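You operate a simulated robot arm through the tools that you are given. There is no shell and no other tool. Be economical: measure what you need, move in short steps, check, and stop when the job is done.

The job below is to be done with a simulated robot arm. You get a single attempt, and the scene is never put back.

Task
Stand the pipe bracket upright at its mark, run its bolt tight and mark it yellow.
Fine: orange runner; runner and marker go back in their cups. Set down upright: yellow marker.

Only the result counts: the job must be done as asked and must still hold three seconds after the hand-in. Knocking over, shifting, dropping, spilling or breaking anything else fails it.

Robot
A 6-joint arm with a two-finger gripper on a trunk, on a base that drives. Base frame: it is fixed to the floor where the robot stands at the start and does not move with it; the origin is under the middle of the robot, x ahead of it, y to its left, z up. Readings come in cm, degrees, newtons and seconds.
With the tool pointing down near the work surface it reaches from about 52 to 80 cm from the robot's upright axis, wherever it stands. Its first joint turns from -166.0 to 166.0 degrees. Places, roughly: blue cup [-100, 80, 90]; bracket bolt [50, -10, 130]; orange marker [-100, 50, 100]; orange runner [-100, 75, 100]; pipe bracket [50, 0, 130]; yellow marker [-100, 75, 100]. Payload 1.66 kg.
The tool frame sits at the grasp point between the pads (the TCP): z along the fingers, y along the line on which they close. The tips reach 1.6 cm beyond it. Largest opening 11.1 cm; the body of the gripper starts 10.4 cm behind the TCP.
Orientation is that of the tool frame in the base frame, as [roll, pitch, yaw] about the fixed x, y, z axes, in that order (R = Rz(yaw) Ry(pitch) Rx(roll)). With the fingers straight down and closing along the base's y, the tool's x points along the base's -x, its y along +y and its z along -z.

Tools
- The arm moves only by the tool arm_command. Its argument "steps" is a list of rows, each a list of 7 numbers: the shift along the base's x, y, z in cm, then the turn, a rotation vector about the base's x, y, z in degrees, then the finger opening in cm, from 0 to 11.1. In form: [[dx, dy, dz, rx, ry, rz, hand], ...]. A call has 1 to 10 rows; each row shifts and turns the commanded pose from where the row before left it. A row lasts 0.2 s, in which the tool goes at most 5 cm and 8.6 degrees; a call with a longer step from one row to the next is refused whole, and so is a gripper value outside its range. Where a pose cannot be reached the arm comes as near as it can. A force on the tool above 40 N (or 10 N above the force at the start of the call, whichever is more), or a blocked arm, ends the call early, and 0.2 s more pass. Each finger halts on what it meets, pressing with about 32 N; the grip force reading is that of the motor and also rises with nothing between the fingers. The clock runs only during rows and for 0.2 s after the last one: add rows that do not move to give the fingers time. It gives the time, the measured TCP pose, the force on the tool (base axes), the opening and the grip force at its end, in the units of the frame above (readings bear some noise), with the torque about the TCP (base axes, N m) and any sound that the robot's microphone picked up.
- Cameras (640 x 400 px; columns grow to the right, rows downward): "scene" is now at [6.26, 15.2, 175.15]; the picture's right is [-0.42, -0.91, 0.00], its down [-0.48, 0.22, -0.85] and it looks along [0.77, -0.35, -0.53] (base axes); focal length 276 px, centre (320, 200). "wrist" rides on the gripper at [7, 1.4, -14.3] in the tool frame; the picture's right is [-0.19, 0.98, 0.00], its down [-0.87, -0.17, -0.47] and it looks along [-0.46, -0.09, 0.88] (tool axes); focal length 230 px, centre (320, 200). There is no depth. A picture from a camera that has moved, and an enlarged one, comes with that camera's place and axes in the base frame and with its lens.
- camera(camera): a new picture of that camera. It takes no simulated time.
- slide_trunk(by): slides the trunk up (or, below 0, down) by that many cm; the arm and the scene camera ride with it, the base frame stays. It gives what a move gives, with no picture.
- base_move(legs): drives the robot by 1 to 6 legs, each [ahead, left, turn to the left] in cm, cm and degrees, along the robot's own axes; the way and the turn of a leg run together, so that a leg with both is an arc; at most 150 cm and 180 degrees a leg. The arm and the cameras ride along, it lands a little off, and it stops where it bumps. It gives what a move gives.
- head_to(pan, tilt): turns the head with the scene camera to pan (to the left, within 120 degrees either way) and tilt (down, from -29 to 69), counted from straight ahead of the robot. It gives what a move gives.
- close_up(camera, box): a new picture of the part [left, top, right, bottom] of that camera's present view, enlarged. It takes no simulated time.
- sign_off(): hands the job in; it is judged then, once.

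Go step by step. Nothing tells you exact positions but the pictures and the camera data: compare them with the known pose of the tool, close in by small moves and look again before you grip or let go. The budget is 120 turns and 82 pictures, counting those below and the enlarged ones. Unless the task says otherwise, let go and move clear before handing in, and close with one line.

The tools are called after "Emit:" by a JSON object that holds its "name" and its "arguments". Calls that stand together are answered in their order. arm_command: Moves the arm, as the interface text tells. Its arguments: {"type":"object","properties":{"steps":{"type":"array"}},"required":["steps"]} The other tools are called the same way: slide_trunk (by) slides the trunk up or down; base_move (legs) drives the base; head_to (pan, tilt) turns the head that bears the scene camera; camera (camera) takes a picture; close_up (camera, box) takes an enlarged picture of a part of a camera's view; sign_off () hands the job in.

At the start:

```text
time: 0.0
tool_pos: [43.53, -20.22, 155.61]
tcp_rot: [-180.0, 0.0, -180.0]
force: [0.8, 0.2, 0.9]
moment: [-0.01, -0.02, -0.02]
grip_width: 11.1
grip_force: 0.1
trunk travel left (down, up): [-32.5, 26.5]
robot x, y, heading: [-0.12, 0.07, 0.4]
head pan, tilt: [-24.6, 32.0]
```

scene: 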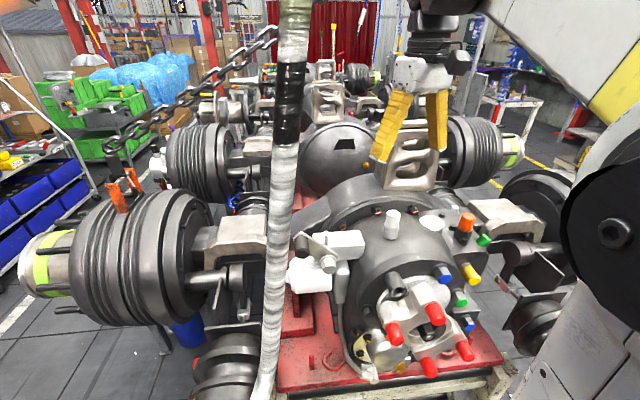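
wrist: 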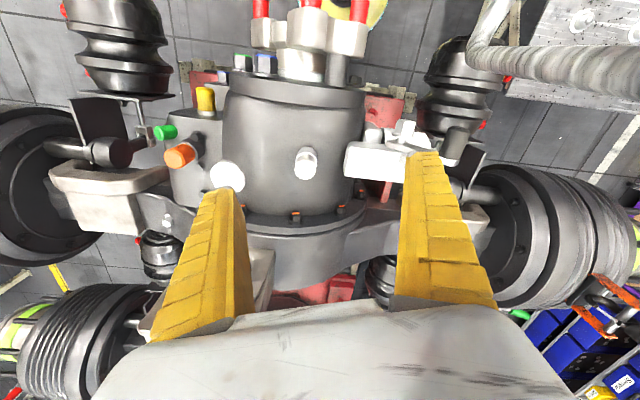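

I see the machine with a pale bracket-like object lying near the middle of the scene picture. I'll zoom in to identify the parts and the mark.

Emit:
{"name": "close_up", "arguments": {"camera": "scene", "box": [260, 170, 500, 320]}}

Emit:
{"name": "close_up", "arguments": {"camera": "wrist", "box": [140, 60, 460, 260]}}

```text
2.67 times, centred on (380, 245) of scene
camera zoom: at [6.26, 15.2, 175.15], right [-0.42, -0.91, 0.0], down [-0.48, 0.22, -0.85], along [0.77, -0.35, -0.53], focal length 737 px, centre (160, 80)
```

zoom: 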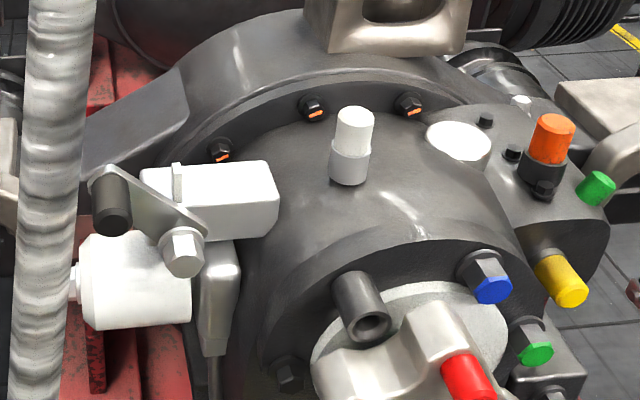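

```text
2.00 times, centred on (300, 160) of wrist
camera zoom: at [36.51, -18.8, 169.89], right [0.19, 0.98, 0.0], down [0.87, -0.17, 0.47], along [0.46, -0.09, -0.88], focal length 460 px, centre (360, 280)
```

zoom: 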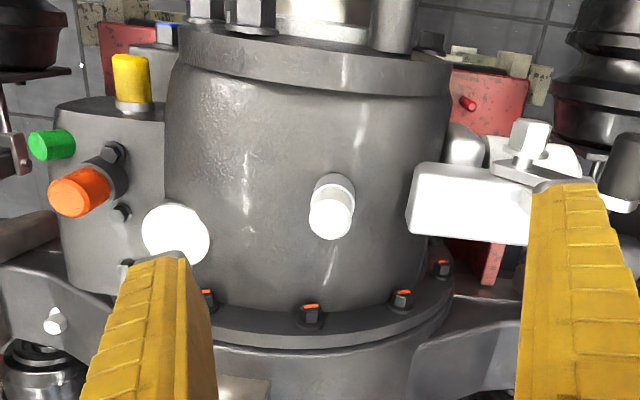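

The pale plate with a hex head and a dark pipe stub looks like the bracket hanging on its bolt. Next I look behind at the cups.

Emit:
{"name": "head_to", "arguments": {"pan": 120, "tilt": 32}}

Emit:
{"name": "camera", "arguments": {"camera": "scene"}}

Emit:
{"name": "close_up", "arguments": {"camera": "wrist", "box": [320, 90, 480, 190]}}

```text
time: 2.3
tool_pos: [43.56, -20.2, 155.38]
tcp_rot: [179.9, -0.1, -179.9]
force: [0.9, 0.5, 0.5]
moment: [-0.02, 0.02, -0.04]
grip_width: 11.09
grip_force: 0.1
trunk travel left (down, up): [-32.5, 26.5]
robot x, y, heading: [0.09, 0.02, -0.2]
head pan, tilt: [120.0, 32.0]
```

```text
77 pictures are left
camera scene: at [-6.36, 26.68, 175.15], right [0.87, 0.5, 0.0], down [0.26, -0.46, -0.85], along [-0.42, 0.73, -0.53], focal length 276 px, centre (320, 200)
```

scene: 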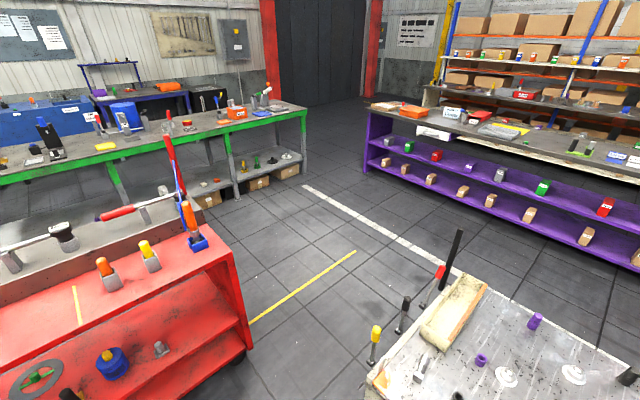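

```text
4.00 times, centred on (400, 140) of wrist
camera zoom: at [36.51, -18.8, 169.89], right [0.19, 0.98, 0.0], down [0.87, -0.17, 0.47], along [0.46, -0.09, -0.88], focal length 920 px, centre (0, 440)
```

zoom: 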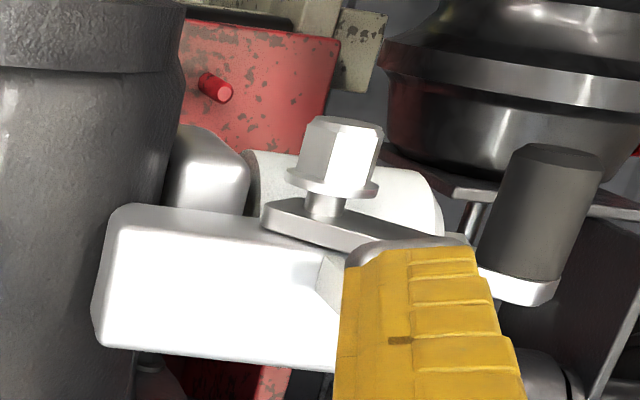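

The red cart carries a blue cup with a tall orange tool (likely the runner) and two grey cups with orange and yellow markers. Zooming on them.

Emit:
{"name": "close_up", "arguments": {"camera": "scene", "box": [70, 180, 262, 300]}}

Emit:
{"name": "head_to", "arguments": {"pan": -2, "tilt": 45}}

Emit:
{"name": "camera", "arguments": {"camera": "scene"}}

```text
3.33 times, centred on (166, 240) of scene
camera zoom: at [-6.36, 26.68, 175.15], right [0.87, 0.5, 0.0], down [0.26, -0.46, -0.85], along [-0.42, 0.73, -0.53], focal length 922 px, centre (833, 67)
```

zoom: 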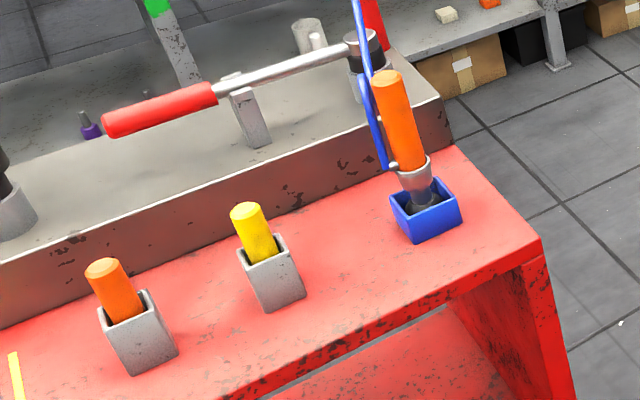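

```text
time: 4.3
tool_pos: [43.69, -20.26, 155.45]
tcp_rot: [180.0, -0.1, 180.0]
force: [-0.1, 0.2, 0.3]
moment: [0.0, 0.02, 0.02]
grip_width: 11.1
grip_force: 0.1
trunk travel left (down, up): [-32.5, 26.5]
robot x, y, heading: [0.01, -0.2, -0.1]
head pan, tilt: [-2.0, 45.0]
```

```text
74 pictures are left
camera scene: at [6.24, 18.64, 173.2], right [-0.03, -1.0, 0.0], down [-0.71, 0.02, -0.71], along [0.71, -0.02, -0.71], focal length 276 px, centre (320, 200)
```

scene: 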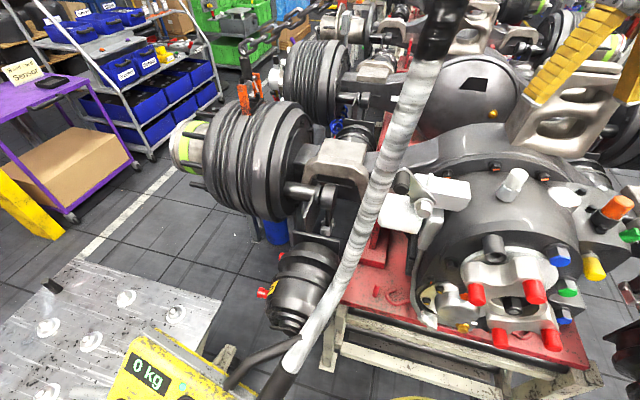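

The bracket arm appears to lean about 45° up-left (peg ≈[49,0.4,134.5], bolt ≈[47.3,-5.5,128.6]). A hose hangs in front; I check it and the arm.

Emit:
{"name": "close_up", "arguments": {"camera": "scene", "box": [360, 140, 520, 240]}}

Emit:
{"name": "head_to", "arguments": {"pan": -2, "tilt": 0}}

Emit:
{"name": "camera", "arguments": {"camera": "scene"}}

```text
4.00 times, centred on (440, 190) of scene
camera zoom: at [6.24, 18.64, 173.2], right [-0.03, -1.0, 0.0], down [-0.71, 0.02, -0.71], along [0.71, -0.02, -0.71], focal length 1106 px, centre (-160, 240)
```

zoom: 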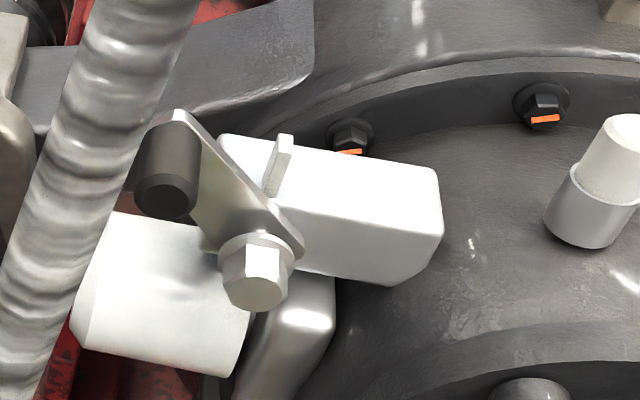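

```text
time: 5.4
tool_pos: [43.53, -20.26, 155.56]
tcp_rot: [180.0, 0.0, -180.0]
force: [0.1, 0.9, 0.5]
moment: [0.02, 0.01, 0.02]
grip_width: 11.07
grip_force: 0.1
trunk travel left (down, up): [-32.5, 26.5]
robot x, y, heading: [0.14, 0.2, -0.2]
head pan, tilt: [-2.0, 0.0]
```

```text
72 pictures are left
camera scene: at [7.11, 18.61, 180.29], right [-0.03, -1.0, 0.0], down [0.0, 0.0, -1.0], along [1.0, -0.03, 0.0], focal length 276 px, centre (320, 200)
```

scene: 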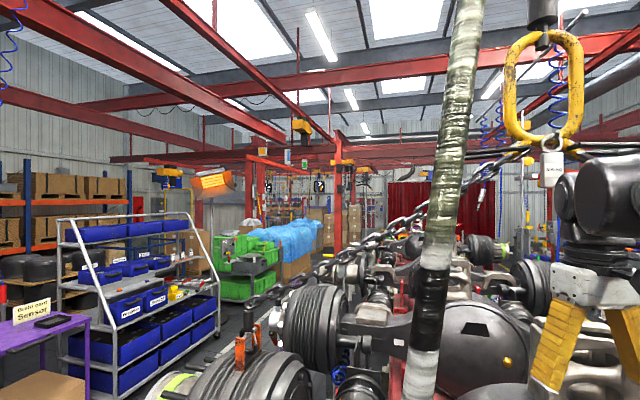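

The bracket plate must swing ~45° so it stands over the bolt, in front of the tab (the mark). I'll back the base for room to use a horizontal tool, then turn the tool forward.

Emit:
{"name": "base_move", "arguments": {"legs": [[-25, 0, 0]]}}

Emit:
{"name": "arm_command", "arguments": {"steps": [[0, 0, 0, 0, -8.5, 0, 8], [0, 0, 0, 0, -8.5, 0, 8], [0, 0, 0, 0, -8.5, 0, 8], [0, 0, 0, 0, -8.5, 0, 8], [0, 0, 0, 0, -8.5, 0, 8], [0, 0, 0, 0, -8.5, 0, 8], [0, 0, 0, 0, -8.5, 0, 8], [0, 0, 0, 0, -8.5, 0, 8], [0, 0, 0, 0, -8.5, 0, 8], [0, 0, 0, 0, -8.5, 0, 8]]}}

Emit:
{"name": "head_to", "arguments": {"pan": -10, "tilt": 30}}

Emit:
{"name": "camera", "arguments": {"camera": "scene"}}

Emit:
{"name": "camera", "arguments": {"camera": "wrist"}}

```text
time: 7.2
tool_pos: [18.76, -20.16, 155.6]
tcp_rot: [-179.9, 0.1, 179.9]
force: [-0.2, 0.3, 0.7]
moment: [0.02, -0.07, -0.02]
grip_width: 11.1
grip_force: 0.1
trunk travel left (down, up): [-32.5, 26.5]
robot x, y, heading: [-24.7, 0.17, 0.2]
head pan, tilt: [-2.0, 0.0]
```

```text
time: 9.4
tool_pos: [18.92, -20.3, 155.56]
tcp_rot: [178.7, 85.1, 178.7]
force: [-1.1, -0.1, 0.1]
moment: [0.01, 0.01, 0.03]
grip_width: 8.16
grip_force: 0.6
trunk travel left (down, up): [-32.5, 26.5]
robot x, y, heading: [-24.55, 0.05, 0.0]
head pan, tilt: [-2.0, 0.0]
```

```text
time: 10.4
tool_pos: [18.77, -20.48, 155.55]
tcp_rot: [178.8, 85.0, 178.8]
force: [-0.3, -0.3, -0.7]
moment: [-0.01, 0.0, 0.02]
grip_width: 8.14
grip_force: 0.7
trunk travel left (down, up): [-32.5, 26.5]
robot x, y, heading: [-24.81, 0.1, -0.0]
head pan, tilt: [-10.0, 30.0]
```

```text
71 pictures are left
camera scene: at [-17.66, 17.36, 175.47], right [-0.18, -0.98, 0.0], down [-0.49, 0.09, -0.87], along [0.85, -0.15, -0.5], focal length 276 px, centre (320, 200)
```

scene: 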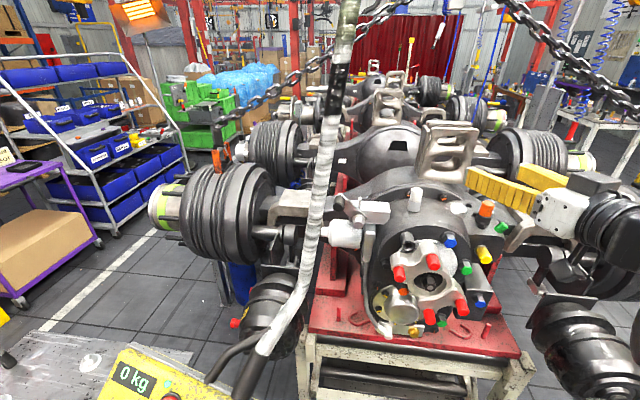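

```text
70 pictures are left
camera wrist: at [3.93, -18.84, 149.93], right [0.02, 0.98, 0.19], down [-0.39, -0.17, 0.9], along [0.92, -0.09, 0.38], focal length 230 px, centre (320, 200)
```

wrist: 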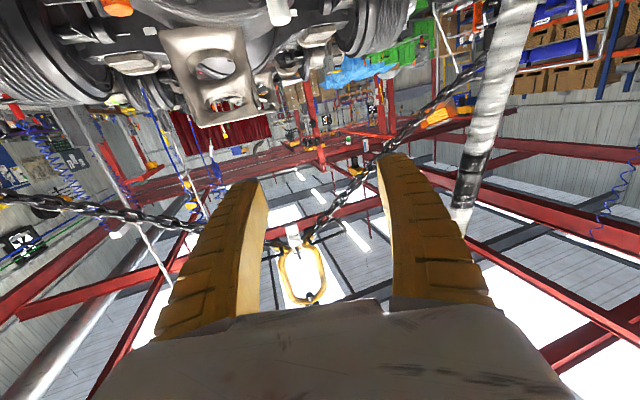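

The horizontal tool works from here. I zoom on the bracket to refine its position.

Emit:
{"name": "close_up", "arguments": {"camera": "scene", "box": [304, 170, 400, 230]}}

```text
6.67 times, centred on (352, 200) of scene
camera zoom: at [-17.66, 17.36, 175.47], right [-0.18, -0.98, 0.0], down [-0.49, 0.09, -0.87], along [0.85, -0.15, -0.5], focal length 1843 px, centre (107, 200)
```

zoom: 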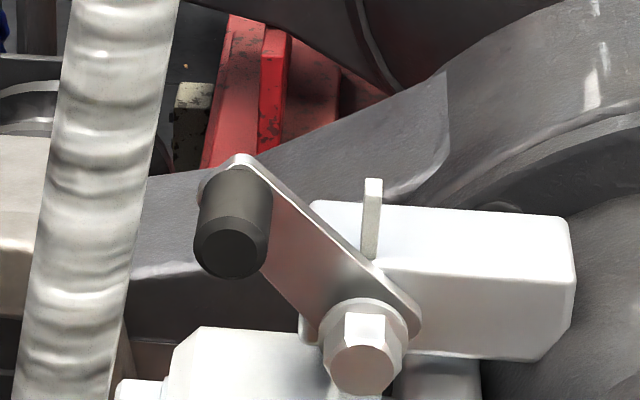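

Peg front ≈[47.7,0.3,134.3], bolt head front ≈[47.0,-6.0,127.6]; arm length ≈9 cm, about 43° from upright. I move to a pre-grasp in front of the peg, closing across the bracket arm.

Emit:
{"name": "arm_command", "arguments": {"steps": [[2.4, 2.6, -2.66, 0, -5, 0, 6], [2.4, 2.6, -2.66, -7.25, 0, 0, 6], [2.4, 2.6, -2.66, -7.25, 0, 0, 6], [2.4, 2.6, -2.66, -7.25, 0, 0, 6], [2.4, 2.6, -2.66, -7.25, 0, 0, 6], [2.4, 2.6, -2.66, -7.25, 0, 0, 6], [2.4, 2.6, -2.66, -7.25, 0, 0, 6], [2.4, 2.6, -2.66, 0, 0, 0, 6]]}}

Emit:
{"name": "camera", "arguments": {"camera": "wrist"}}

Emit:
{"name": "close_up", "arguments": {"camera": "scene", "box": [256, 150, 416, 250]}}

```text
time: 12.2
tool_pos: [38.19, 0.46, 134.07]
tcp_rot: [-90.0, 46.5, -90.1]
force: [0.4, -0.8, -0.1]
moment: [-0.05, -0.02, -0.01]
grip_width: 6.2
grip_force: 1.0
trunk travel left (down, up): [-32.5, 26.5]
robot x, y, heading: [-24.55, -0.27, 0.1]
head pan, tilt: [-10.0, 30.0]
```

```text
68 pictures are left
camera wrist: at [23.83, -3.16, 128.2], right [0.0, 0.84, -0.54], down [-0.47, 0.47, 0.74], along [0.88, 0.25, 0.4], focal length 230 px, centre (320, 200)
```

wrist: 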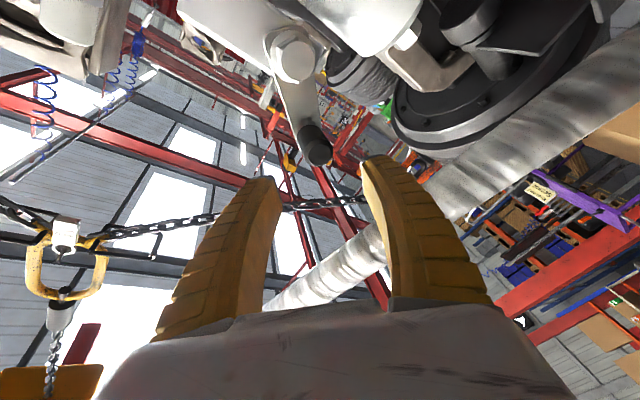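

```text
4.00 times, centred on (336, 200) of scene
camera zoom: at [-17.45, 17.45, 175.44], right [-0.18, -0.98, 0.0], down [-0.49, 0.09, -0.87], along [0.85, -0.15, -0.5], focal length 1106 px, centre (256, 200)
```

zoom: 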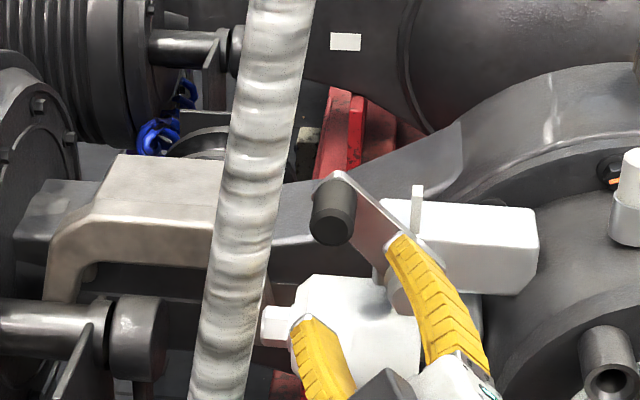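

The peg sits right on the tool axis. I advance and grip it.

Emit:
{"name": "arm_command", "arguments": {"steps": [[2.7, 0, 0.05, 0, 0, 0, 6], [2.7, 0, 0.05, 0, 0, 0, 6], [2.7, -0.1, 0.05, 0, 0, 0, 6], [2.7, -0.1, 0.05, 0, 0, 0, 6]]}}

Emit:
{"name": "camera", "arguments": {"camera": "wrist"}}

Emit:
{"name": "close_up", "arguments": {"camera": "scene", "box": [256, 150, 416, 250]}}

```text
time: 13.2
tool_pos: [48.92, 0.18, 134.54]
tcp_rot: [-89.9, 46.6, -90.0]
force: [-0.1, -0.2, 0.1]
moment: [-0.01, -0.01, -0.02]
grip_width: 6.22
grip_force: 1.1
trunk travel left (down, up): [-32.5, 26.5]
robot x, y, heading: [-24.94, 0.36, 0.1]
head pan, tilt: [-10.0, 30.0]
```

```text
66 pictures are left
camera wrist: at [34.53, -3.45, 128.56], right [0.0, 0.84, -0.54], down [-0.47, 0.47, 0.74], along [0.88, 0.25, 0.4], focal length 230 px, centre (320, 200)
```

wrist: 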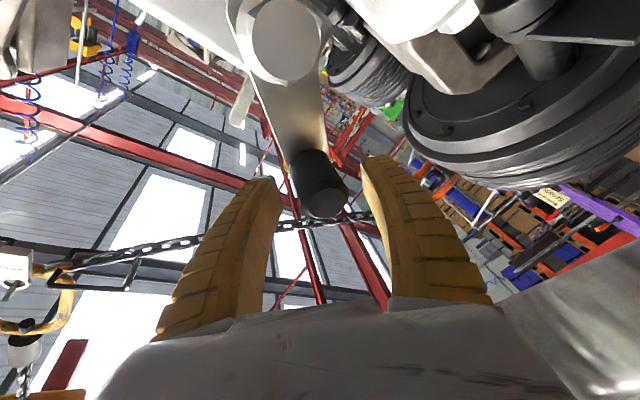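

```text
4.00 times, centred on (336, 200) of scene
camera zoom: at [-17.59, 17.35, 175.46], right [-0.18, -0.98, 0.0], down [-0.49, 0.09, -0.87], along [0.85, -0.15, -0.5], focal length 1106 px, centre (256, 200)
```

zoom: 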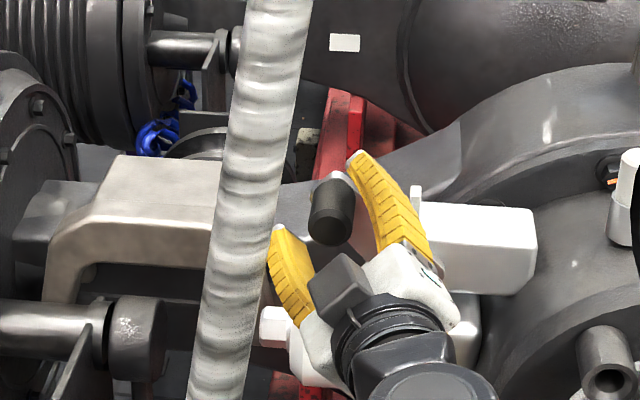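

Emit:
{"name": "arm_command", "arguments": {"steps": [[0, 0, 0, 0, 0, 0, 3], [0, 0, 0, 0, 0, 0, 1.5], [0, 0, 0, 0, 0, 0, 1.5]]}}

Emit:
{"name": "camera", "arguments": {"camera": "wrist"}}

```text
time: 14.0
tool_pos: [48.81, 0.21, 134.51]
tcp_rot: [-89.9, 46.6, -89.9]
force: [-4.3, -0.1, -5.0]
moment: [0.21, -0.07, -0.24]
grip_width: 2.98
grip_force: 33.8
trunk travel left (down, up): [-32.5, 26.5]
robot x, y, heading: [-24.35, 0.06, -0.1]
head pan, tilt: [-10.0, 30.0]
```

```text
64 pictures are left
camera wrist: at [34.4, -3.44, 128.58], right [0.0, 0.84, -0.54], down [-0.47, 0.47, 0.74], along [0.88, 0.25, 0.4], focal length 230 px, centre (320, 200)
```

wrist: 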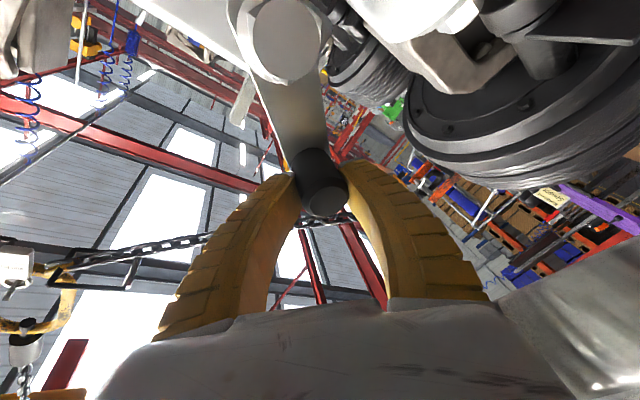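

Gripped (peg ≈3 cm). I swing it half the arc and check the force.

Emit:
{"name": "arm_command", "arguments": {"steps": [[-0.12, -0.92, 0.79, 7.2, 0, 0, 1.5], [-0.12, -0.97, 0.62, 7.2, 0, 0, 1.5], [-0.12, -1.13, 0.53, 7.2, 0, 0, 1.5]]}}

Emit:
{"name": "camera", "arguments": {"camera": "wrist"}}

```text
time: 14.8
tool_pos: [48.3, -2.54, 136.51]
tcp_rot: [-89.8, 68.3, -89.7]
force: [-12.2, 9.0, -2.8]
moment: [0.04, -0.89, -0.34]
grip_width: 3.25
grip_force: 34.1
trunk travel left (down, up): [-32.5, 26.5]
robot x, y, heading: [-24.74, -0.02, -0.3]
head pan, tilt: [-10.0, 30.0]
```

```text
63 pictures are left
camera wrist: at [33.88, -3.75, 129.6], right [0.0, 0.98, -0.19], down [-0.47, 0.16, 0.87], along [0.88, 0.09, 0.46], focal length 230 px, centre (320, 200)
```

wrist: 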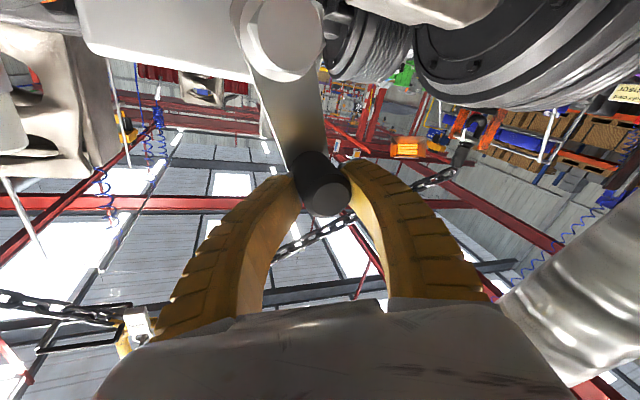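

Emit:
{"name": "arm_command", "arguments": {"steps": [[-0.3, -1.18, 0.36, 7.2, 0, 0, 1.5], [-0.25, -1.14, 0.21, 7.2, 0, 0, 1.5], [-0.2, -1.0, 0.05, 7.0, 0, 0, 1.5]]}}

Emit:
{"name": "camera", "arguments": {"camera": "wrist"}}

Emit:
{"name": "close_up", "arguments": {"camera": "scene", "box": [304, 160, 400, 220]}}

```text
time: 15.6
tool_pos: [47.53, -6.03, 137.14]
tcp_rot: [-88.1, 89.6, -88.0]
force: [-16.8, 4.8, -23.3]
moment: [-0.41, -0.39, -0.7]
grip_width: 3.21
grip_force: 34.0
trunk travel left (down, up): [-32.5, 26.5]
robot x, y, heading: [-24.8, 0.08, -0.2]
head pan, tilt: [-10.0, 30.0]
```

```text
62 pictures are left
camera wrist: at [33.24, -4.63, 130.14], right [0.0, 0.98, 0.18], down [-0.47, -0.16, 0.87], along [0.88, -0.09, 0.46], focal length 230 px, centre (320, 200)
```

wrist: 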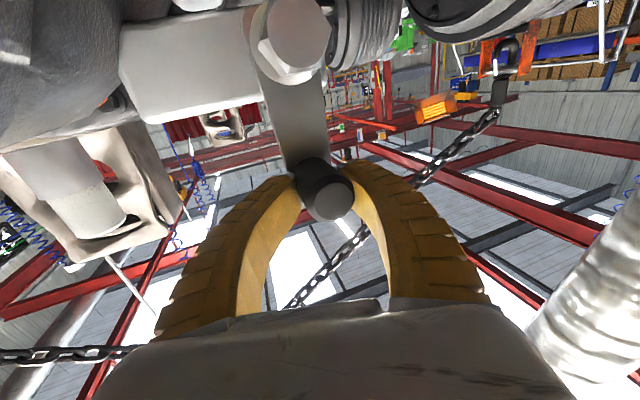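

```text
6.67 times, centred on (352, 190) of scene
camera zoom: at [-17.72, 17.42, 175.43], right [-0.18, -0.98, 0.0], down [-0.49, 0.09, -0.87], along [0.85, -0.15, -0.5], focal length 1843 px, centre (107, 267)
```

zoom: 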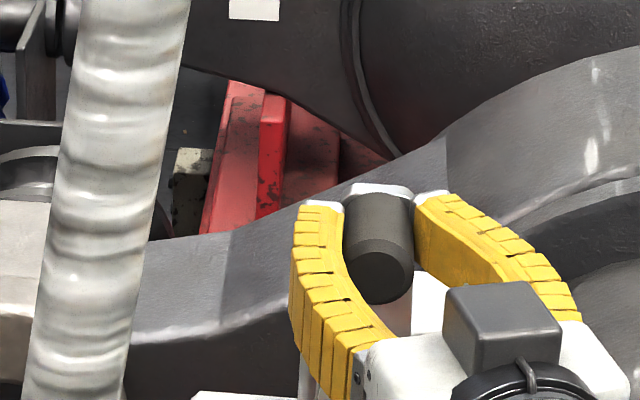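

Emit:
{"name": "arm_command", "arguments": {"steps": [[-0.3, -0.1, -0.35, 0, 0, 0, 1.5], [0, 0, 0, 0, 0, 0, 6], [0, 0, 0, 0, 0, 0, 6], [-4, 0, 0, 0, 0, 0, 6], [-4, 0, 0, 0, 0, 0, 6], [-4, -4, 0, 0, 0, 0, 6], [0, -4, 0, 0, 0, 0, 6], [0, -4, 0, 0, 0, 0, 6]]}}

Emit:
{"name": "close_up", "arguments": {"camera": "scene", "box": [304, 160, 400, 220]}}

Emit:
{"name": "camera", "arguments": {"camera": "wrist"}}

```text
refused: row 6 steps farther than a row can; nothing moved
```

```text
6.67 times, centred on (352, 190) of scene
camera zoom: at [-17.72, 17.42, 175.43], right [-0.18, -0.98, 0.0], down [-0.49, 0.09, -0.87], along [0.85, -0.15, -0.5], focal length 1843 px, centre (107, 267)
```

zoom: 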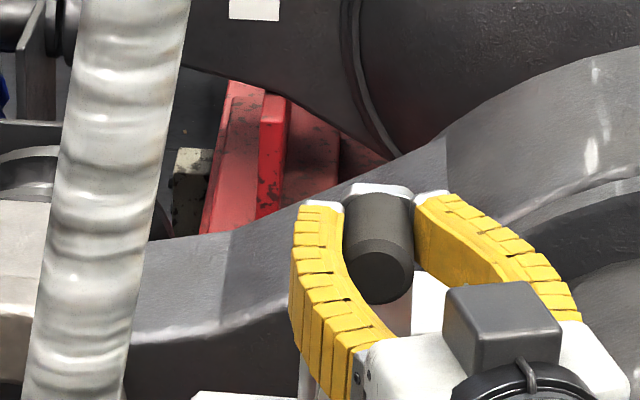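

```text
59 pictures are left
camera wrist: at [33.24, -4.63, 130.14], right [0.0, 0.98, 0.18], down [-0.47, -0.16, 0.87], along [0.88, -0.09, 0.46], focal length 230 px, centre (320, 200)
```

wrist: 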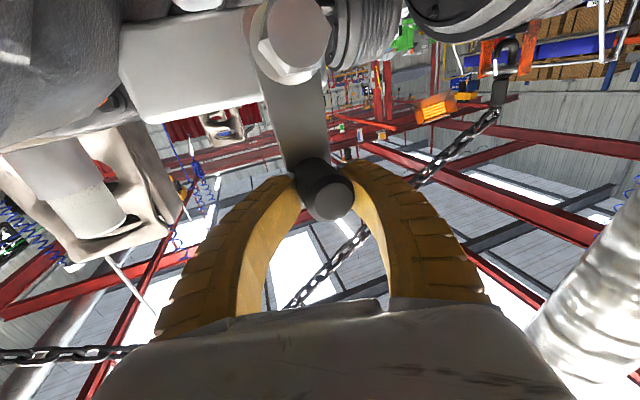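

Emit:
{"name": "arm_command", "arguments": {"steps": [[-0.3, -0.1, -0.35, 0, 0, 0, 1.5], [0, 0, 0, 0, 0, 0, 6], [0, 0, 0, 0, 0, 0, 6], [-4, 0, 0, 0, 0, 0, 6], [-4, 0, 0, 0, 0, 0, 6], [-4, -2, 0, 0, 0, 0, 6], [0, -4.5, 0, 0, 0, 0, 6], [0, -4.5, 0, 0, 0, 0, 6], [0, -4.5, 0, 0, 0, 0, 6]]}}

Emit:
{"name": "close_up", "arguments": {"camera": "scene", "box": [304, 160, 400, 220]}}

```text
time: 17.6
tool_pos: [35.48, -21.88, 136.72]
tcp_rot: [-93.7, 89.7, -93.6]
force: [-0.2, 0.4, 0.0]
moment: [0.03, 0.0, 0.01]
grip_width: 6.19
grip_force: 0.9
trunk travel left (down, up): [-32.5, 26.5]
robot x, y, heading: [-24.65, 0.23, -0.1]
head pan, tilt: [-10.0, 30.0]
```

```text
6.67 times, centred on (352, 190) of scene
camera zoom: at [-17.59, 17.19, 175.48], right [-0.18, -0.98, 0.0], down [-0.49, 0.09, -0.87], along [0.85, -0.15, -0.5], focal length 1843 px, centre (107, 267)
```

zoom: 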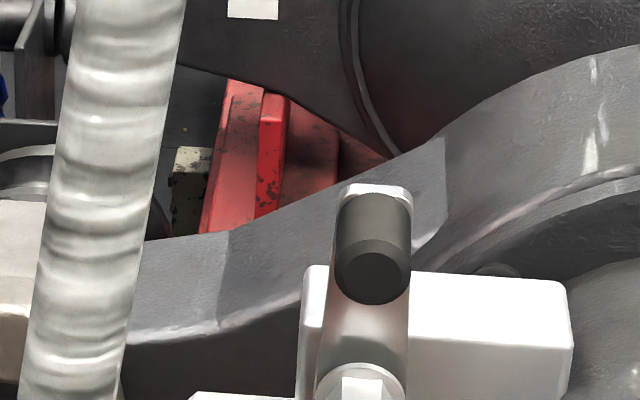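

The bracket looks upright within a few degrees. I lower the trunk for a level view to check against the mark and the bolt axis.

Emit:
{"name": "arm_command", "arguments": {"steps": [[-4.5, 0, 0, 0, 0, 0, 6], [-4.5, 0, 0, 0, 0, 0, 6], [-4.5, 0, 0, 0, 0, 0, 6], [0, 0, 4.5, 0, 0, 0, 6], [0, 0, 4.5, 0, 0, 0, 6]]}}

Emit:
{"name": "slide_trunk", "arguments": {"by": -30}}

Emit:
{"name": "head_to", "arguments": {"pan": -18, "tilt": 10}}

Emit:
{"name": "camera", "arguments": {"camera": "scene"}}

```text
time: 18.8
tool_pos: [21.83, -21.78, 145.84]
tcp_rot: [-86.5, 89.6, -86.6]
force: [0.1, -0.1, 0.5]
moment: [-0.01, 0.05, -0.01]
grip_width: 6.19
grip_force: 1.0
trunk travel left (down, up): [-32.5, 26.5]
robot x, y, heading: [-25.02, -0.02, -0.1]
head pan, tilt: [-10.0, 30.0]
```

```text
time: 21.8
tool_pos: [21.89, -21.63, 115.66]
tcp_rot: [-91.9, 89.6, -92.1]
force: [-1.0, -0.1, -0.4]
moment: [0.01, -0.02, 0.02]
grip_width: 6.2
grip_force: 1.2
trunk travel left (down, up): [-2.5, 56.5]
robot x, y, heading: [-24.8, 0.36, -0.2]
head pan, tilt: [-10.0, 30.0]
```

```text
time: 22.6
tool_pos: [21.89, -21.61, 115.63]
tcp_rot: [-90.4, 89.7, -90.3]
force: [0.6, -1.4, -0.4]
moment: [-0.01, 0.0, 0.0]
grip_width: 6.19
grip_force: 1.3
trunk travel left (down, up): [-2.5, 56.5]
robot x, y, heading: [-24.86, -0.13, 0.1]
head pan, tilt: [-18.0, 10.0]
```

```text
57 pictures are left
camera scene: at [-17.72, 16.06, 148.69], right [-0.31, -0.95, 0.0], down [-0.17, 0.05, -0.98], along [0.94, -0.31, -0.17], focal length 276 px, centre (320, 200)
```

scene: 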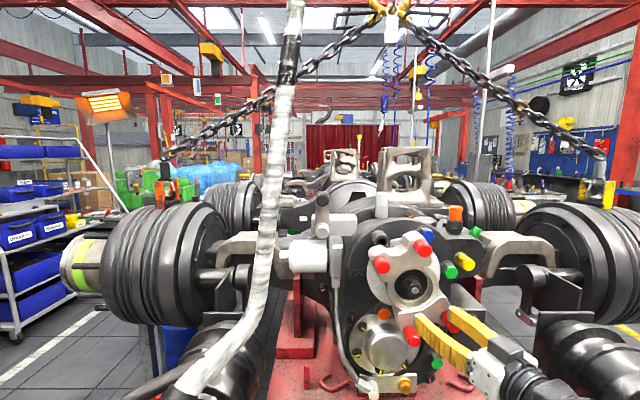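

Emit:
{"name": "close_up", "arguments": {"camera": "scene", "box": [288, 185, 368, 235]}}

```text
8.00 times, centred on (328, 210) of scene
camera zoom: at [-17.72, 16.06, 148.69], right [-0.31, -0.95, 0.0], down [-0.17, 0.05, -0.98], along [0.94, -0.31, -0.17], focal length 2212 px, centre (256, 120)
```

zoom: 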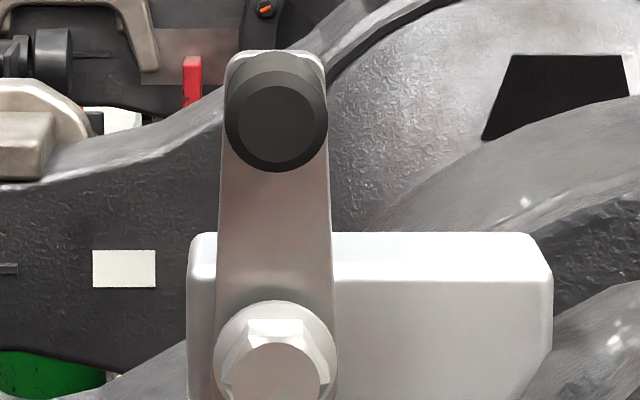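

Level view shows the bracket plumb to within a degree, covering its mark; the bolt axis is horizontal, yawed about 17° (pointing back-left). Now fetch the runner: raise trunk, tool down, back up and turn to the red cart.

Emit:
{"name": "slide_trunk", "arguments": {"by": 30}}

Emit:
{"name": "arm_command", "arguments": {"steps": [[0, 0, 0.5, 0, 8.5, 0, 8], [0, 0, 0.5, 0, 8.5, 0, 8], [0, 0, 0.5, 0, 8.5, 0, 8], [0, 0, 0.5, 0, 8.5, 0, 8], [0, 0, 0.5, 0, 8.5, 0, 8], [0, 0, 0.5, 0, 8.5, 0, 8], [0, 0, 0.5, 0, 8.5, 0, 8], [0, 0, 0.5, 0, 8.5, 0, 8], [0, 0, 0.5, 0, 8.5, 0, 8], [0, 0, 0.5, 0, 8.5, 0, 8]]}}

Emit:
{"name": "base_move", "arguments": {"legs": [[-25, 0, 0], [0, 0, 100], [0, 0, 65]]}}

Emit:
{"name": "head_to", "arguments": {"pan": -10, "tilt": 40}}

Emit:
{"name": "camera", "arguments": {"camera": "scene"}}

```text
time: 25.6
tool_pos: [21.95, -21.74, 145.65]
tcp_rot: [-90.4, 89.6, -90.4]
force: [0.5, -0.4, -1.4]
moment: [-0.02, 0.0, 0.02]
grip_width: 6.2
grip_force: 1.2
trunk travel left (down, up): [-32.5, 26.5]
robot x, y, heading: [-25.04, 0.22, 0.1]
head pan, tilt: [-18.0, 10.0]
```

```text
time: 27.8
tool_pos: [22.01, -21.76, 150.65]
tcp_rot: [-179.9, 4.7, -179.6]
force: [1.0, 0.5, -0.6]
moment: [-0.02, 0.08, -0.01]
grip_width: 8.15
grip_force: 0.8
trunk travel left (down, up): [-32.5, 26.5]
robot x, y, heading: [-24.52, 0.05, -0.4]
head pan, tilt: [-18.0, 10.0]
```

```text
time: 36.7
tool_pos: [-88.69, 33.33, 150.64]
tcp_rot: [180.0, 5.0, -15.0]
force: [0.1, 0.0, -0.3]
moment: [0.0, 0.01, 0.01]
grip_width: 8.17
grip_force: 0.7
trunk travel left (down, up): [-32.5, 26.5]
robot x, y, heading: [-49.78, -0.06, 164.4]
head pan, tilt: [-18.0, 10.0]
```

```text
time: 37.6
tool_pos: [-88.59, 33.43, 150.67]
tcp_rot: [-179.9, 5.0, -15.0]
force: [0.1, -1.0, -0.7]
moment: [0.0, 0.02, -0.01]
grip_width: 8.15
grip_force: 1.0
trunk travel left (down, up): [-32.5, 26.5]
robot x, y, heading: [-49.17, 0.22, 164.4]
head pan, tilt: [-10.0, 40.0]
```

```text
55 pictures are left
camera scene: at [-60.25, -15.18, 173.94], right [0.43, 0.9, 0.0], down [0.58, -0.28, -0.77], along [-0.69, 0.33, -0.64], focal length 276 px, centre (320, 200)
```

scene: 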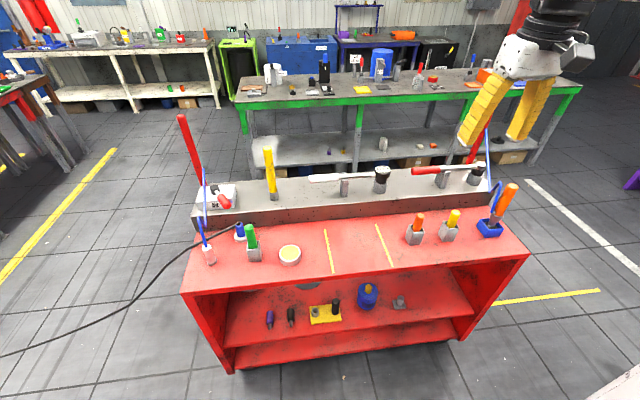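

Good view of the cart. Zoom on the cups.

Emit:
{"name": "close_up", "arguments": {"camera": "scene", "box": [390, 170, 534, 260]}}

```text
4.44 times, centred on (462, 215) of scene
camera zoom: at [-60.25, -15.18, 173.94], right [0.43, 0.9, 0.0], down [0.58, -0.28, -0.77], along [-0.69, 0.33, -0.64], focal length 1229 px, centre (-311, 133)
```

zoom: 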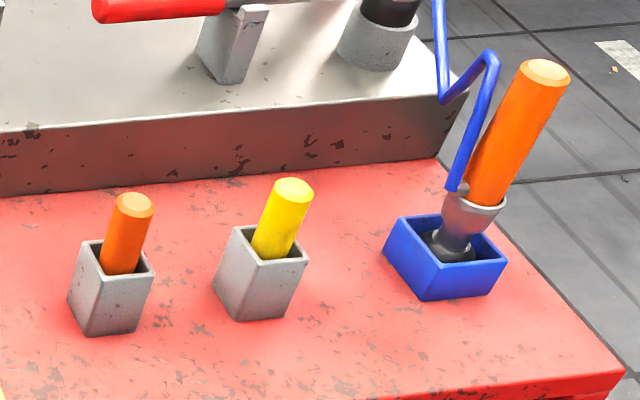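

Runner top ≈[-102.6,83.2,113.2] and vertical; yellow marker top ≈[-107.5,64.4,103.3]. I drive sideways to put both in reach.

Emit:
{"name": "base_move", "arguments": {"legs": [[8.8, -47.4, 0]]}}

Emit:
{"name": "head_to", "arguments": {"pan": 10, "tilt": 40}}

Emit:
{"name": "camera", "arguments": {"camera": "scene"}}

Emit:
{"name": "camera", "arguments": {"camera": "wrist"}}

```text
time: 40.5
tool_pos: [-84.37, 81.13, 150.67]
tcp_rot: [180.0, 5.0, -15.0]
force: [0.8, 0.2, 0.2]
moment: [-0.03, 0.0, -0.01]
grip_width: 8.13
grip_force: 0.8
trunk travel left (down, up): [-32.5, 26.5]
robot x, y, heading: [-45.6, 48.16, 164.4]
head pan, tilt: [-10.0, 40.0]
```

```text
time: 41.3
tool_pos: [-84.53, 81.11, 150.61]
tcp_rot: [179.9, 5.0, -15.1]
force: [-0.9, -0.7, 0.0]
moment: [0.02, 0.01, -0.02]
grip_width: 8.15
grip_force: 1.1
trunk travel left (down, up): [-32.5, 26.5]
robot x, y, heading: [-45.25, 47.72, 164.7]
head pan, tilt: [10.0, 40.0]
```

```text
53 pictures are left
camera scene: at [-56.87, 29.69, 173.93], right [0.1, 1.0, 0.0], down [0.64, -0.06, -0.77], along [-0.76, 0.07, -0.64], focal length 276 px, centre (320, 200)
```

scene: 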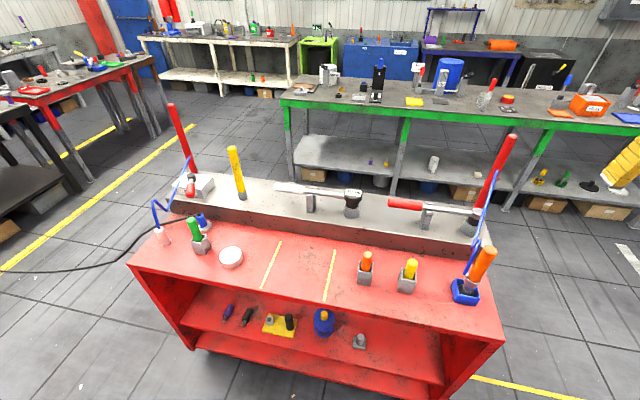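

```text
52 pictures are left
camera wrist: at [-77.03, 77.81, 164.34], right [-0.44, -0.9, 0.02], down [-0.75, 0.37, 0.55], along [-0.5, 0.23, -0.84], focal length 230 px, centre (320, 200)
```

wrist: 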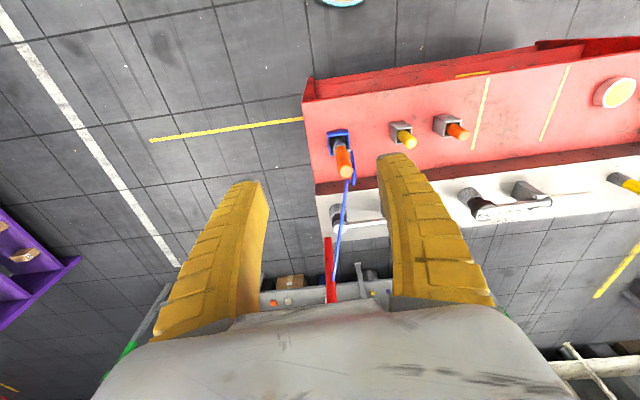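

Emit:
{"name": "close_up", "arguments": {"camera": "scene", "box": [432, 220, 528, 310]}}

Emit:
{"name": "close_up", "arguments": {"camera": "wrist", "box": [300, 110, 428, 190]}}

```text
4.44 times, centred on (480, 265) of scene
camera zoom: at [-56.87, 29.69, 173.93], right [0.1, 1.0, 0.0], down [0.64, -0.06, -0.77], along [-0.76, 0.07, -0.64], focal length 1229 px, centre (-391, -89)
```

zoom: 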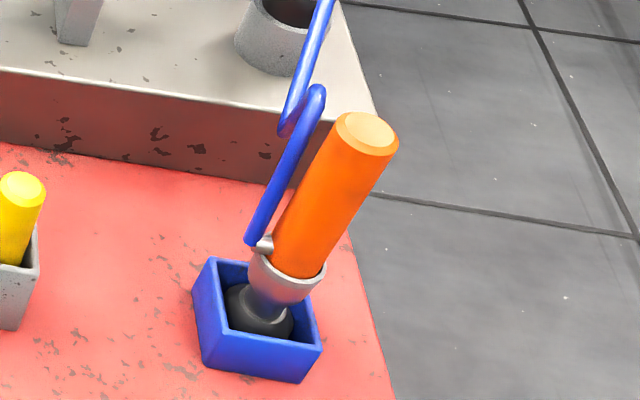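

```text
5.00 times, centred on (364, 150) of wrist
camera zoom: at [-77.03, 77.81, 164.34], right [-0.44, -0.9, 0.02], down [-0.75, 0.37, 0.55], along [-0.5, 0.23, -0.84], focal length 1150 px, centre (100, 450)
```

zoom: 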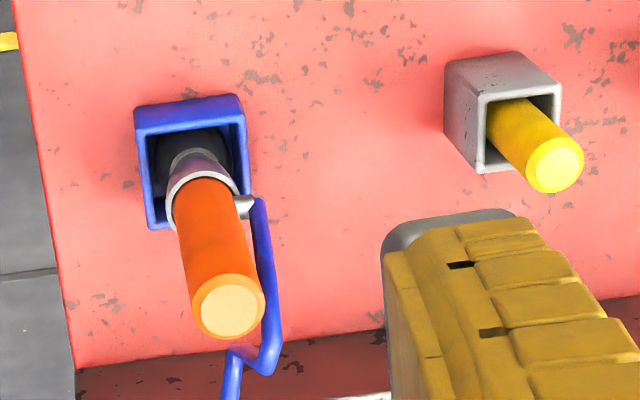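

The runner has an air hose on its −x/−y side, so I'll grip coaxially from above with the fingers closing clear of the hose (azimuth −49°). Moving above it.

Emit:
{"name": "arm_command", "arguments": {"steps": [[0, 0, 0, -1.29, -4.83, 0, 7.5], [-2.26, 0.26, -3.5, 0, 0, 7, 7.5], [-2.26, 0.26, -3.5, 0, 0, 7, 7.5], [-2.26, 0.26, -3.5, 0, 0, 7, 7.5], [-2.26, 0.26, -3.5, 0, 0, 7, 7.5], [-2.26, 0.26, -3.5, 0, 0, 7, 7.5], [-2.26, 0.26, -3.5, 0, 0, 7, 7.5], [-2.26, 0.26, -3.5, 0, 0, 7, 7.5], [-2.26, 0.26, -3.5, 0, 0, 7, 7.5]]}}

Emit:
{"name": "camera", "arguments": {"camera": "wrist"}}

Emit:
{"name": "close_up", "arguments": {"camera": "scene", "box": [416, 180, 576, 310]}}

```text
time: 43.3
tool_pos: [-102.55, 83.33, 122.71]
tcp_rot: [179.9, -0.1, 41.0]
force: [-0.5, 0.2, -0.1]
moment: [-0.02, -0.05, 0.0]
grip_width: 7.63
grip_force: 1.0
trunk travel left (down, up): [-32.5, 26.5]
robot x, y, heading: [-45.11, 47.6, 164.4]
head pan, tilt: [10.0, 40.0]
```

```text
49 pictures are left
camera wrist: at [-96.67, 86.89, 136.97], right [0.5, -0.87, 0.0], down [-0.76, -0.44, 0.47], along [-0.41, -0.24, -0.88], focal length 230 px, centre (320, 200)
```

wrist: 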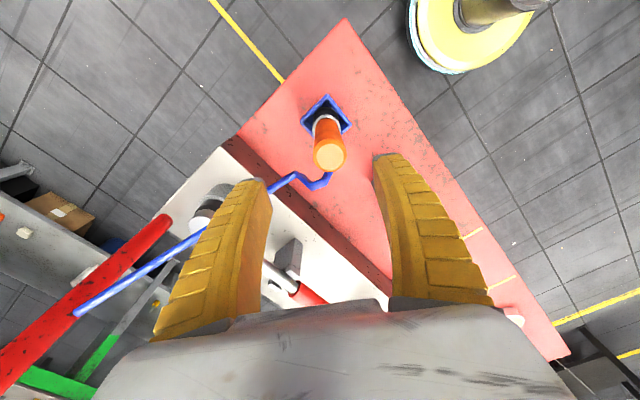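

```text
3.08 times, centred on (496, 245) of scene
camera zoom: at [-57.02, 29.73, 173.92], right [0.1, 1.0, 0.0], down [0.64, -0.06, -0.77], along [-0.76, 0.07, -0.64], focal length 851 px, centre (-222, 62)
```

zoom: 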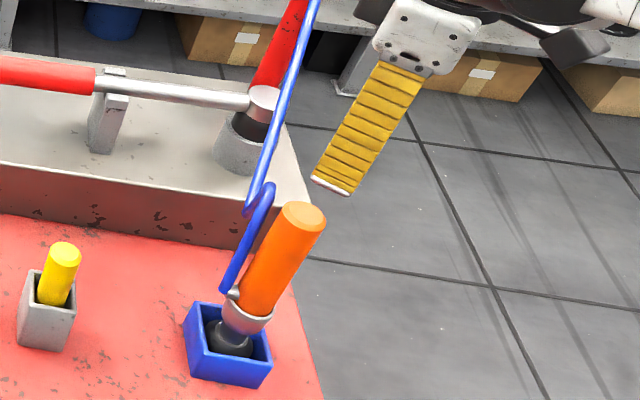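

Emit:
{"name": "arm_command", "arguments": {"steps": [[0.2, -0.4, -2.5, 0, 0, 0, 6.5], [0.2, -0.4, -2.5, 0, 0, 0, 6.5]]}}

Emit:
{"name": "close_up", "arguments": {"camera": "wrist", "box": [200, 80, 440, 230]}}

```text
time: 43.9
tool_pos: [-102.1, 82.45, 117.79]
tcp_rot: [-179.9, 0.0, 41.0]
force: [0.6, 0.6, -0.4]
moment: [0.0, 0.03, 0.0]
grip_width: 6.69
grip_force: 1.0
trunk travel left (down, up): [-32.5, 26.5]
robot x, y, heading: [-45.41, 47.74, 164.4]
head pan, tilt: [10.0, 40.0]
```

```text
2.67 times, centred on (320, 155) of wrist
camera zoom: at [-96.02, 86.04, 132.1], right [0.5, -0.87, 0.0], down [-0.76, -0.44, 0.47], along [-0.41, -0.24, -0.88], focal length 614 px, centre (320, 320)
```

zoom: 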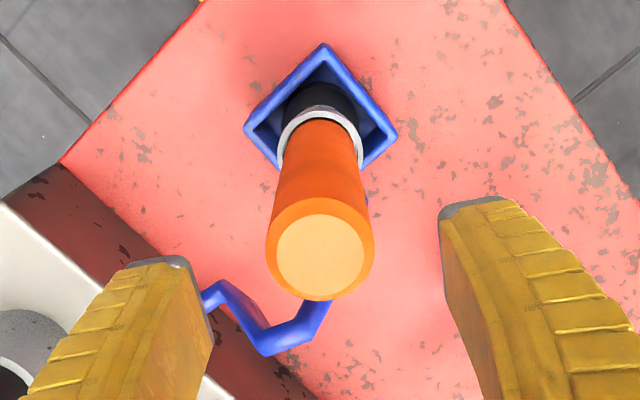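

Centred over the handle; hose is clear of both fingers. Descend and grip.

Emit:
{"name": "arm_command", "arguments": {"steps": [[-0.1, -0.07, -3, 0, 0, 0, 6.5], [-0.1, -0.07, -3, 0, 0, 0, 6.5], [0, 0, -3.3, 0, 0, 0, 6.5]]}}

Emit:
{"name": "close_up", "arguments": {"camera": "wrist", "box": [200, 80, 440, 230]}}

```text
time: 44.7
tool_pos: [-102.41, 82.25, 108.28]
tcp_rot: [-180.0, 0.1, 41.1]
force: [0.4, 0.0, -0.6]
moment: [-0.01, -0.04, 0.01]
grip_width: 6.7
grip_force: 1.1
trunk travel left (down, up): [-32.5, 26.5]
robot x, y, heading: [-45.59, 47.94, 164.2]
head pan, tilt: [10.0, 40.0]
```

```text
2.67 times, centred on (320, 155) of wrist
camera zoom: at [-96.33, 85.95, 122.69], right [0.5, -0.87, 0.0], down [-0.76, -0.44, 0.47], along [-0.41, -0.24, -0.88], focal length 614 px, centre (320, 320)
```

zoom: 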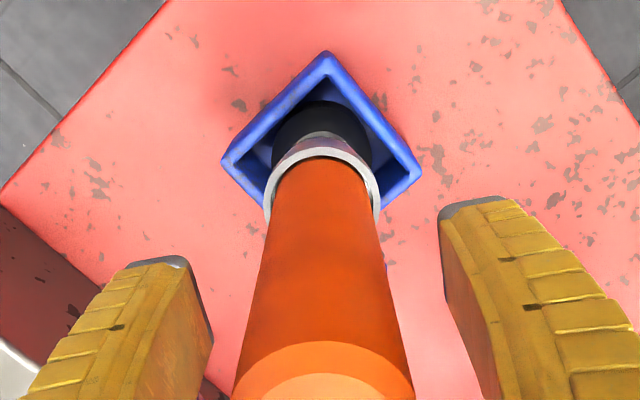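

Emit:
{"name": "arm_command", "arguments": {"steps": [[0, 0, 0, 0, 0, 0, 4], [0, 0, 0, 0, 0, 0, 2], [0, 0, 0, 0, 0, 0, 2], [0, 0, 1, 0, 0, 0, 2]]}}

```text
time: 45.7
tool_pos: [-102.27, 82.31, 109.24]
tcp_rot: [180.0, -0.1, 41.1]
force: [-0.5, -0.3, -8.4]
moment: [0.06, 0.14, -0.04]
grip_width: 2.93
grip_force: 32.2
trunk travel left (down, up): [-32.5, 26.5]
robot x, y, heading: [-45.64, 47.77, 164.3]
head pan, tilt: [10.0, 40.0]
```

Holding the runner (≈0.8 kg). Lift straight up and look.

Emit:
{"name": "arm_command", "arguments": {"steps": [[0, 0, 3, 0, 0, 0, 2], [0, 0, 4, 0, 0, 0, 2], [0, 0, 4, 0, 0, 0, 2], [0, 0, 4, 0, 0, 0, 2], [0, 0, 4, 0, 0, 0, 2]]}}

Emit:
{"name": "camera", "arguments": {"camera": "scene"}}

Emit:
{"name": "camera", "arguments": {"camera": "wrist"}}

```text
time: 46.9
tool_pos: [-102.4, 82.29, 128.44]
tcp_rot: [-180.0, 0.1, 41.1]
force: [0.3, -0.3, -7.0]
moment: [0.0, -0.01, -0.03]
grip_width: 2.88
grip_force: 32.0
trunk travel left (down, up): [-32.5, 26.5]
robot x, y, heading: [-45.44, 47.57, 164.6]
head pan, tilt: [10.0, 40.0]
```

```text
45 pictures are left
camera scene: at [-56.86, 29.67, 173.93], right [0.1, 1.0, 0.0], down [0.64, -0.06, -0.77], along [-0.76, 0.07, -0.64], focal length 276 px, centre (320, 200)
```

scene: 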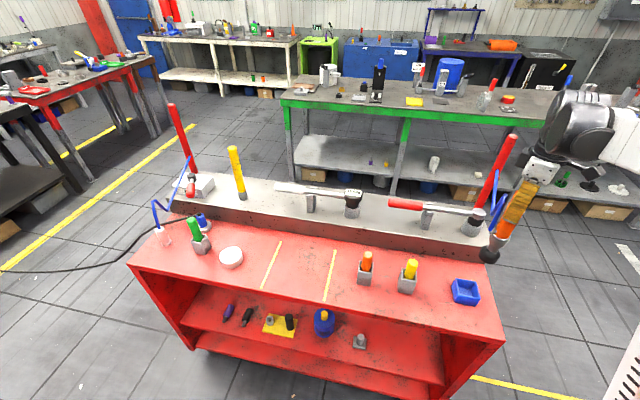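

```text
44 pictures are left
camera wrist: at [-96.31, 85.92, 142.74], right [0.5, -0.87, 0.0], down [-0.76, -0.44, 0.47], along [-0.41, -0.24, -0.88], focal length 230 px, centre (320, 200)
```

wrist: 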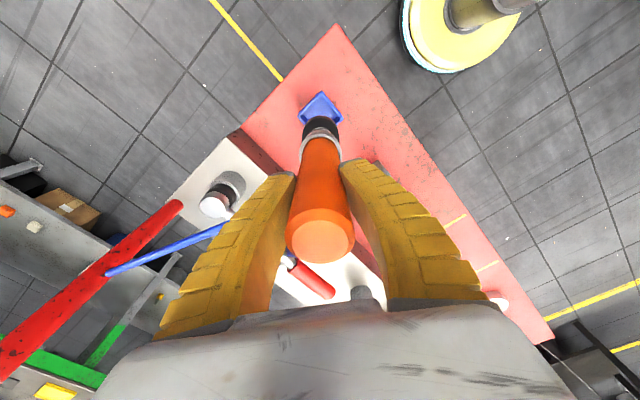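

The runner hangs straight with its socket below. I retract, then drive back towards the machine the same way.

Emit:
{"name": "arm_command", "arguments": {"steps": [[0, 0, 4, 0, 0, 0, 2], [2.2, -1.36, 3, 0, 0, 0, 2], [2.2, -1.36, 3, 0, 0, 0, 2], [2.2, -1.36, 3, 0, 0, 0, 2], [2.2, -1.36, 3, 0, 0, 0, 2], [2.2, -1.36, 1, 0, 0, 0, 2]]}}

Emit:
{"name": "base_move", "arguments": {"legs": [[-8.8, 47.4, 0], [0, 0, -100], [0, 0, -64.4]]}}

Emit:
{"name": "head_to", "arguments": {"pan": -10, "tilt": 25}}

Emit:
{"name": "camera", "arguments": {"camera": "scene"}}

```text
time: 48.3
tool_pos: [-91.13, 75.55, 145.32]
tcp_rot: [-180.0, 0.0, 41.0]
force: [0.6, -0.3, -8.1]
moment: [0.0, -0.02, -0.02]
grip_width: 2.87
grip_force: 31.8
trunk travel left (down, up): [-32.5, 26.5]
robot x, y, heading: [-45.3, 47.87, 164.6]
head pan, tilt: [10.0, 40.0]
```

```text
time: 58.2
tool_pos: [2.58, -13.93, 145.3]
tcp_rot: [-180.0, 0.0, -122.7]
force: [0.0, -0.3, -7.0]
moment: [0.01, 0.01, 0.01]
grip_width: 2.72
grip_force: 32.0
trunk travel left (down, up): [-32.5, 26.5]
robot x, y, heading: [-49.28, -0.2, 0.4]
head pan, tilt: [10.0, 40.0]
```

```text
time: 59.0
tool_pos: [2.46, -13.98, 145.36]
tcp_rot: [-180.0, -0.1, -122.7]
force: [0.3, -0.1, -8.3]
moment: [0.0, 0.0, 0.05]
grip_width: 2.76
grip_force: 32.2
trunk travel left (down, up): [-32.5, 26.5]
robot x, y, heading: [-49.31, -0.77, 0.9]
head pan, tilt: [-10.0, 25.0]
```

```text
43 pictures are left
camera scene: at [-42.46, 17.13, 176.25], right [-0.16, -0.99, 0.0], down [-0.42, 0.07, -0.91], along [0.89, -0.14, -0.42], focal length 276 px, centre (320, 200)
```

scene: 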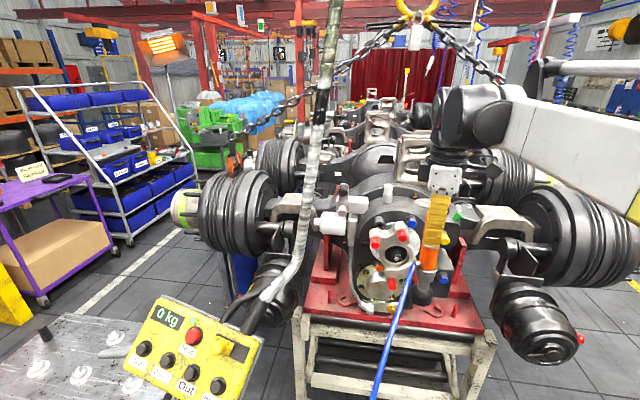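

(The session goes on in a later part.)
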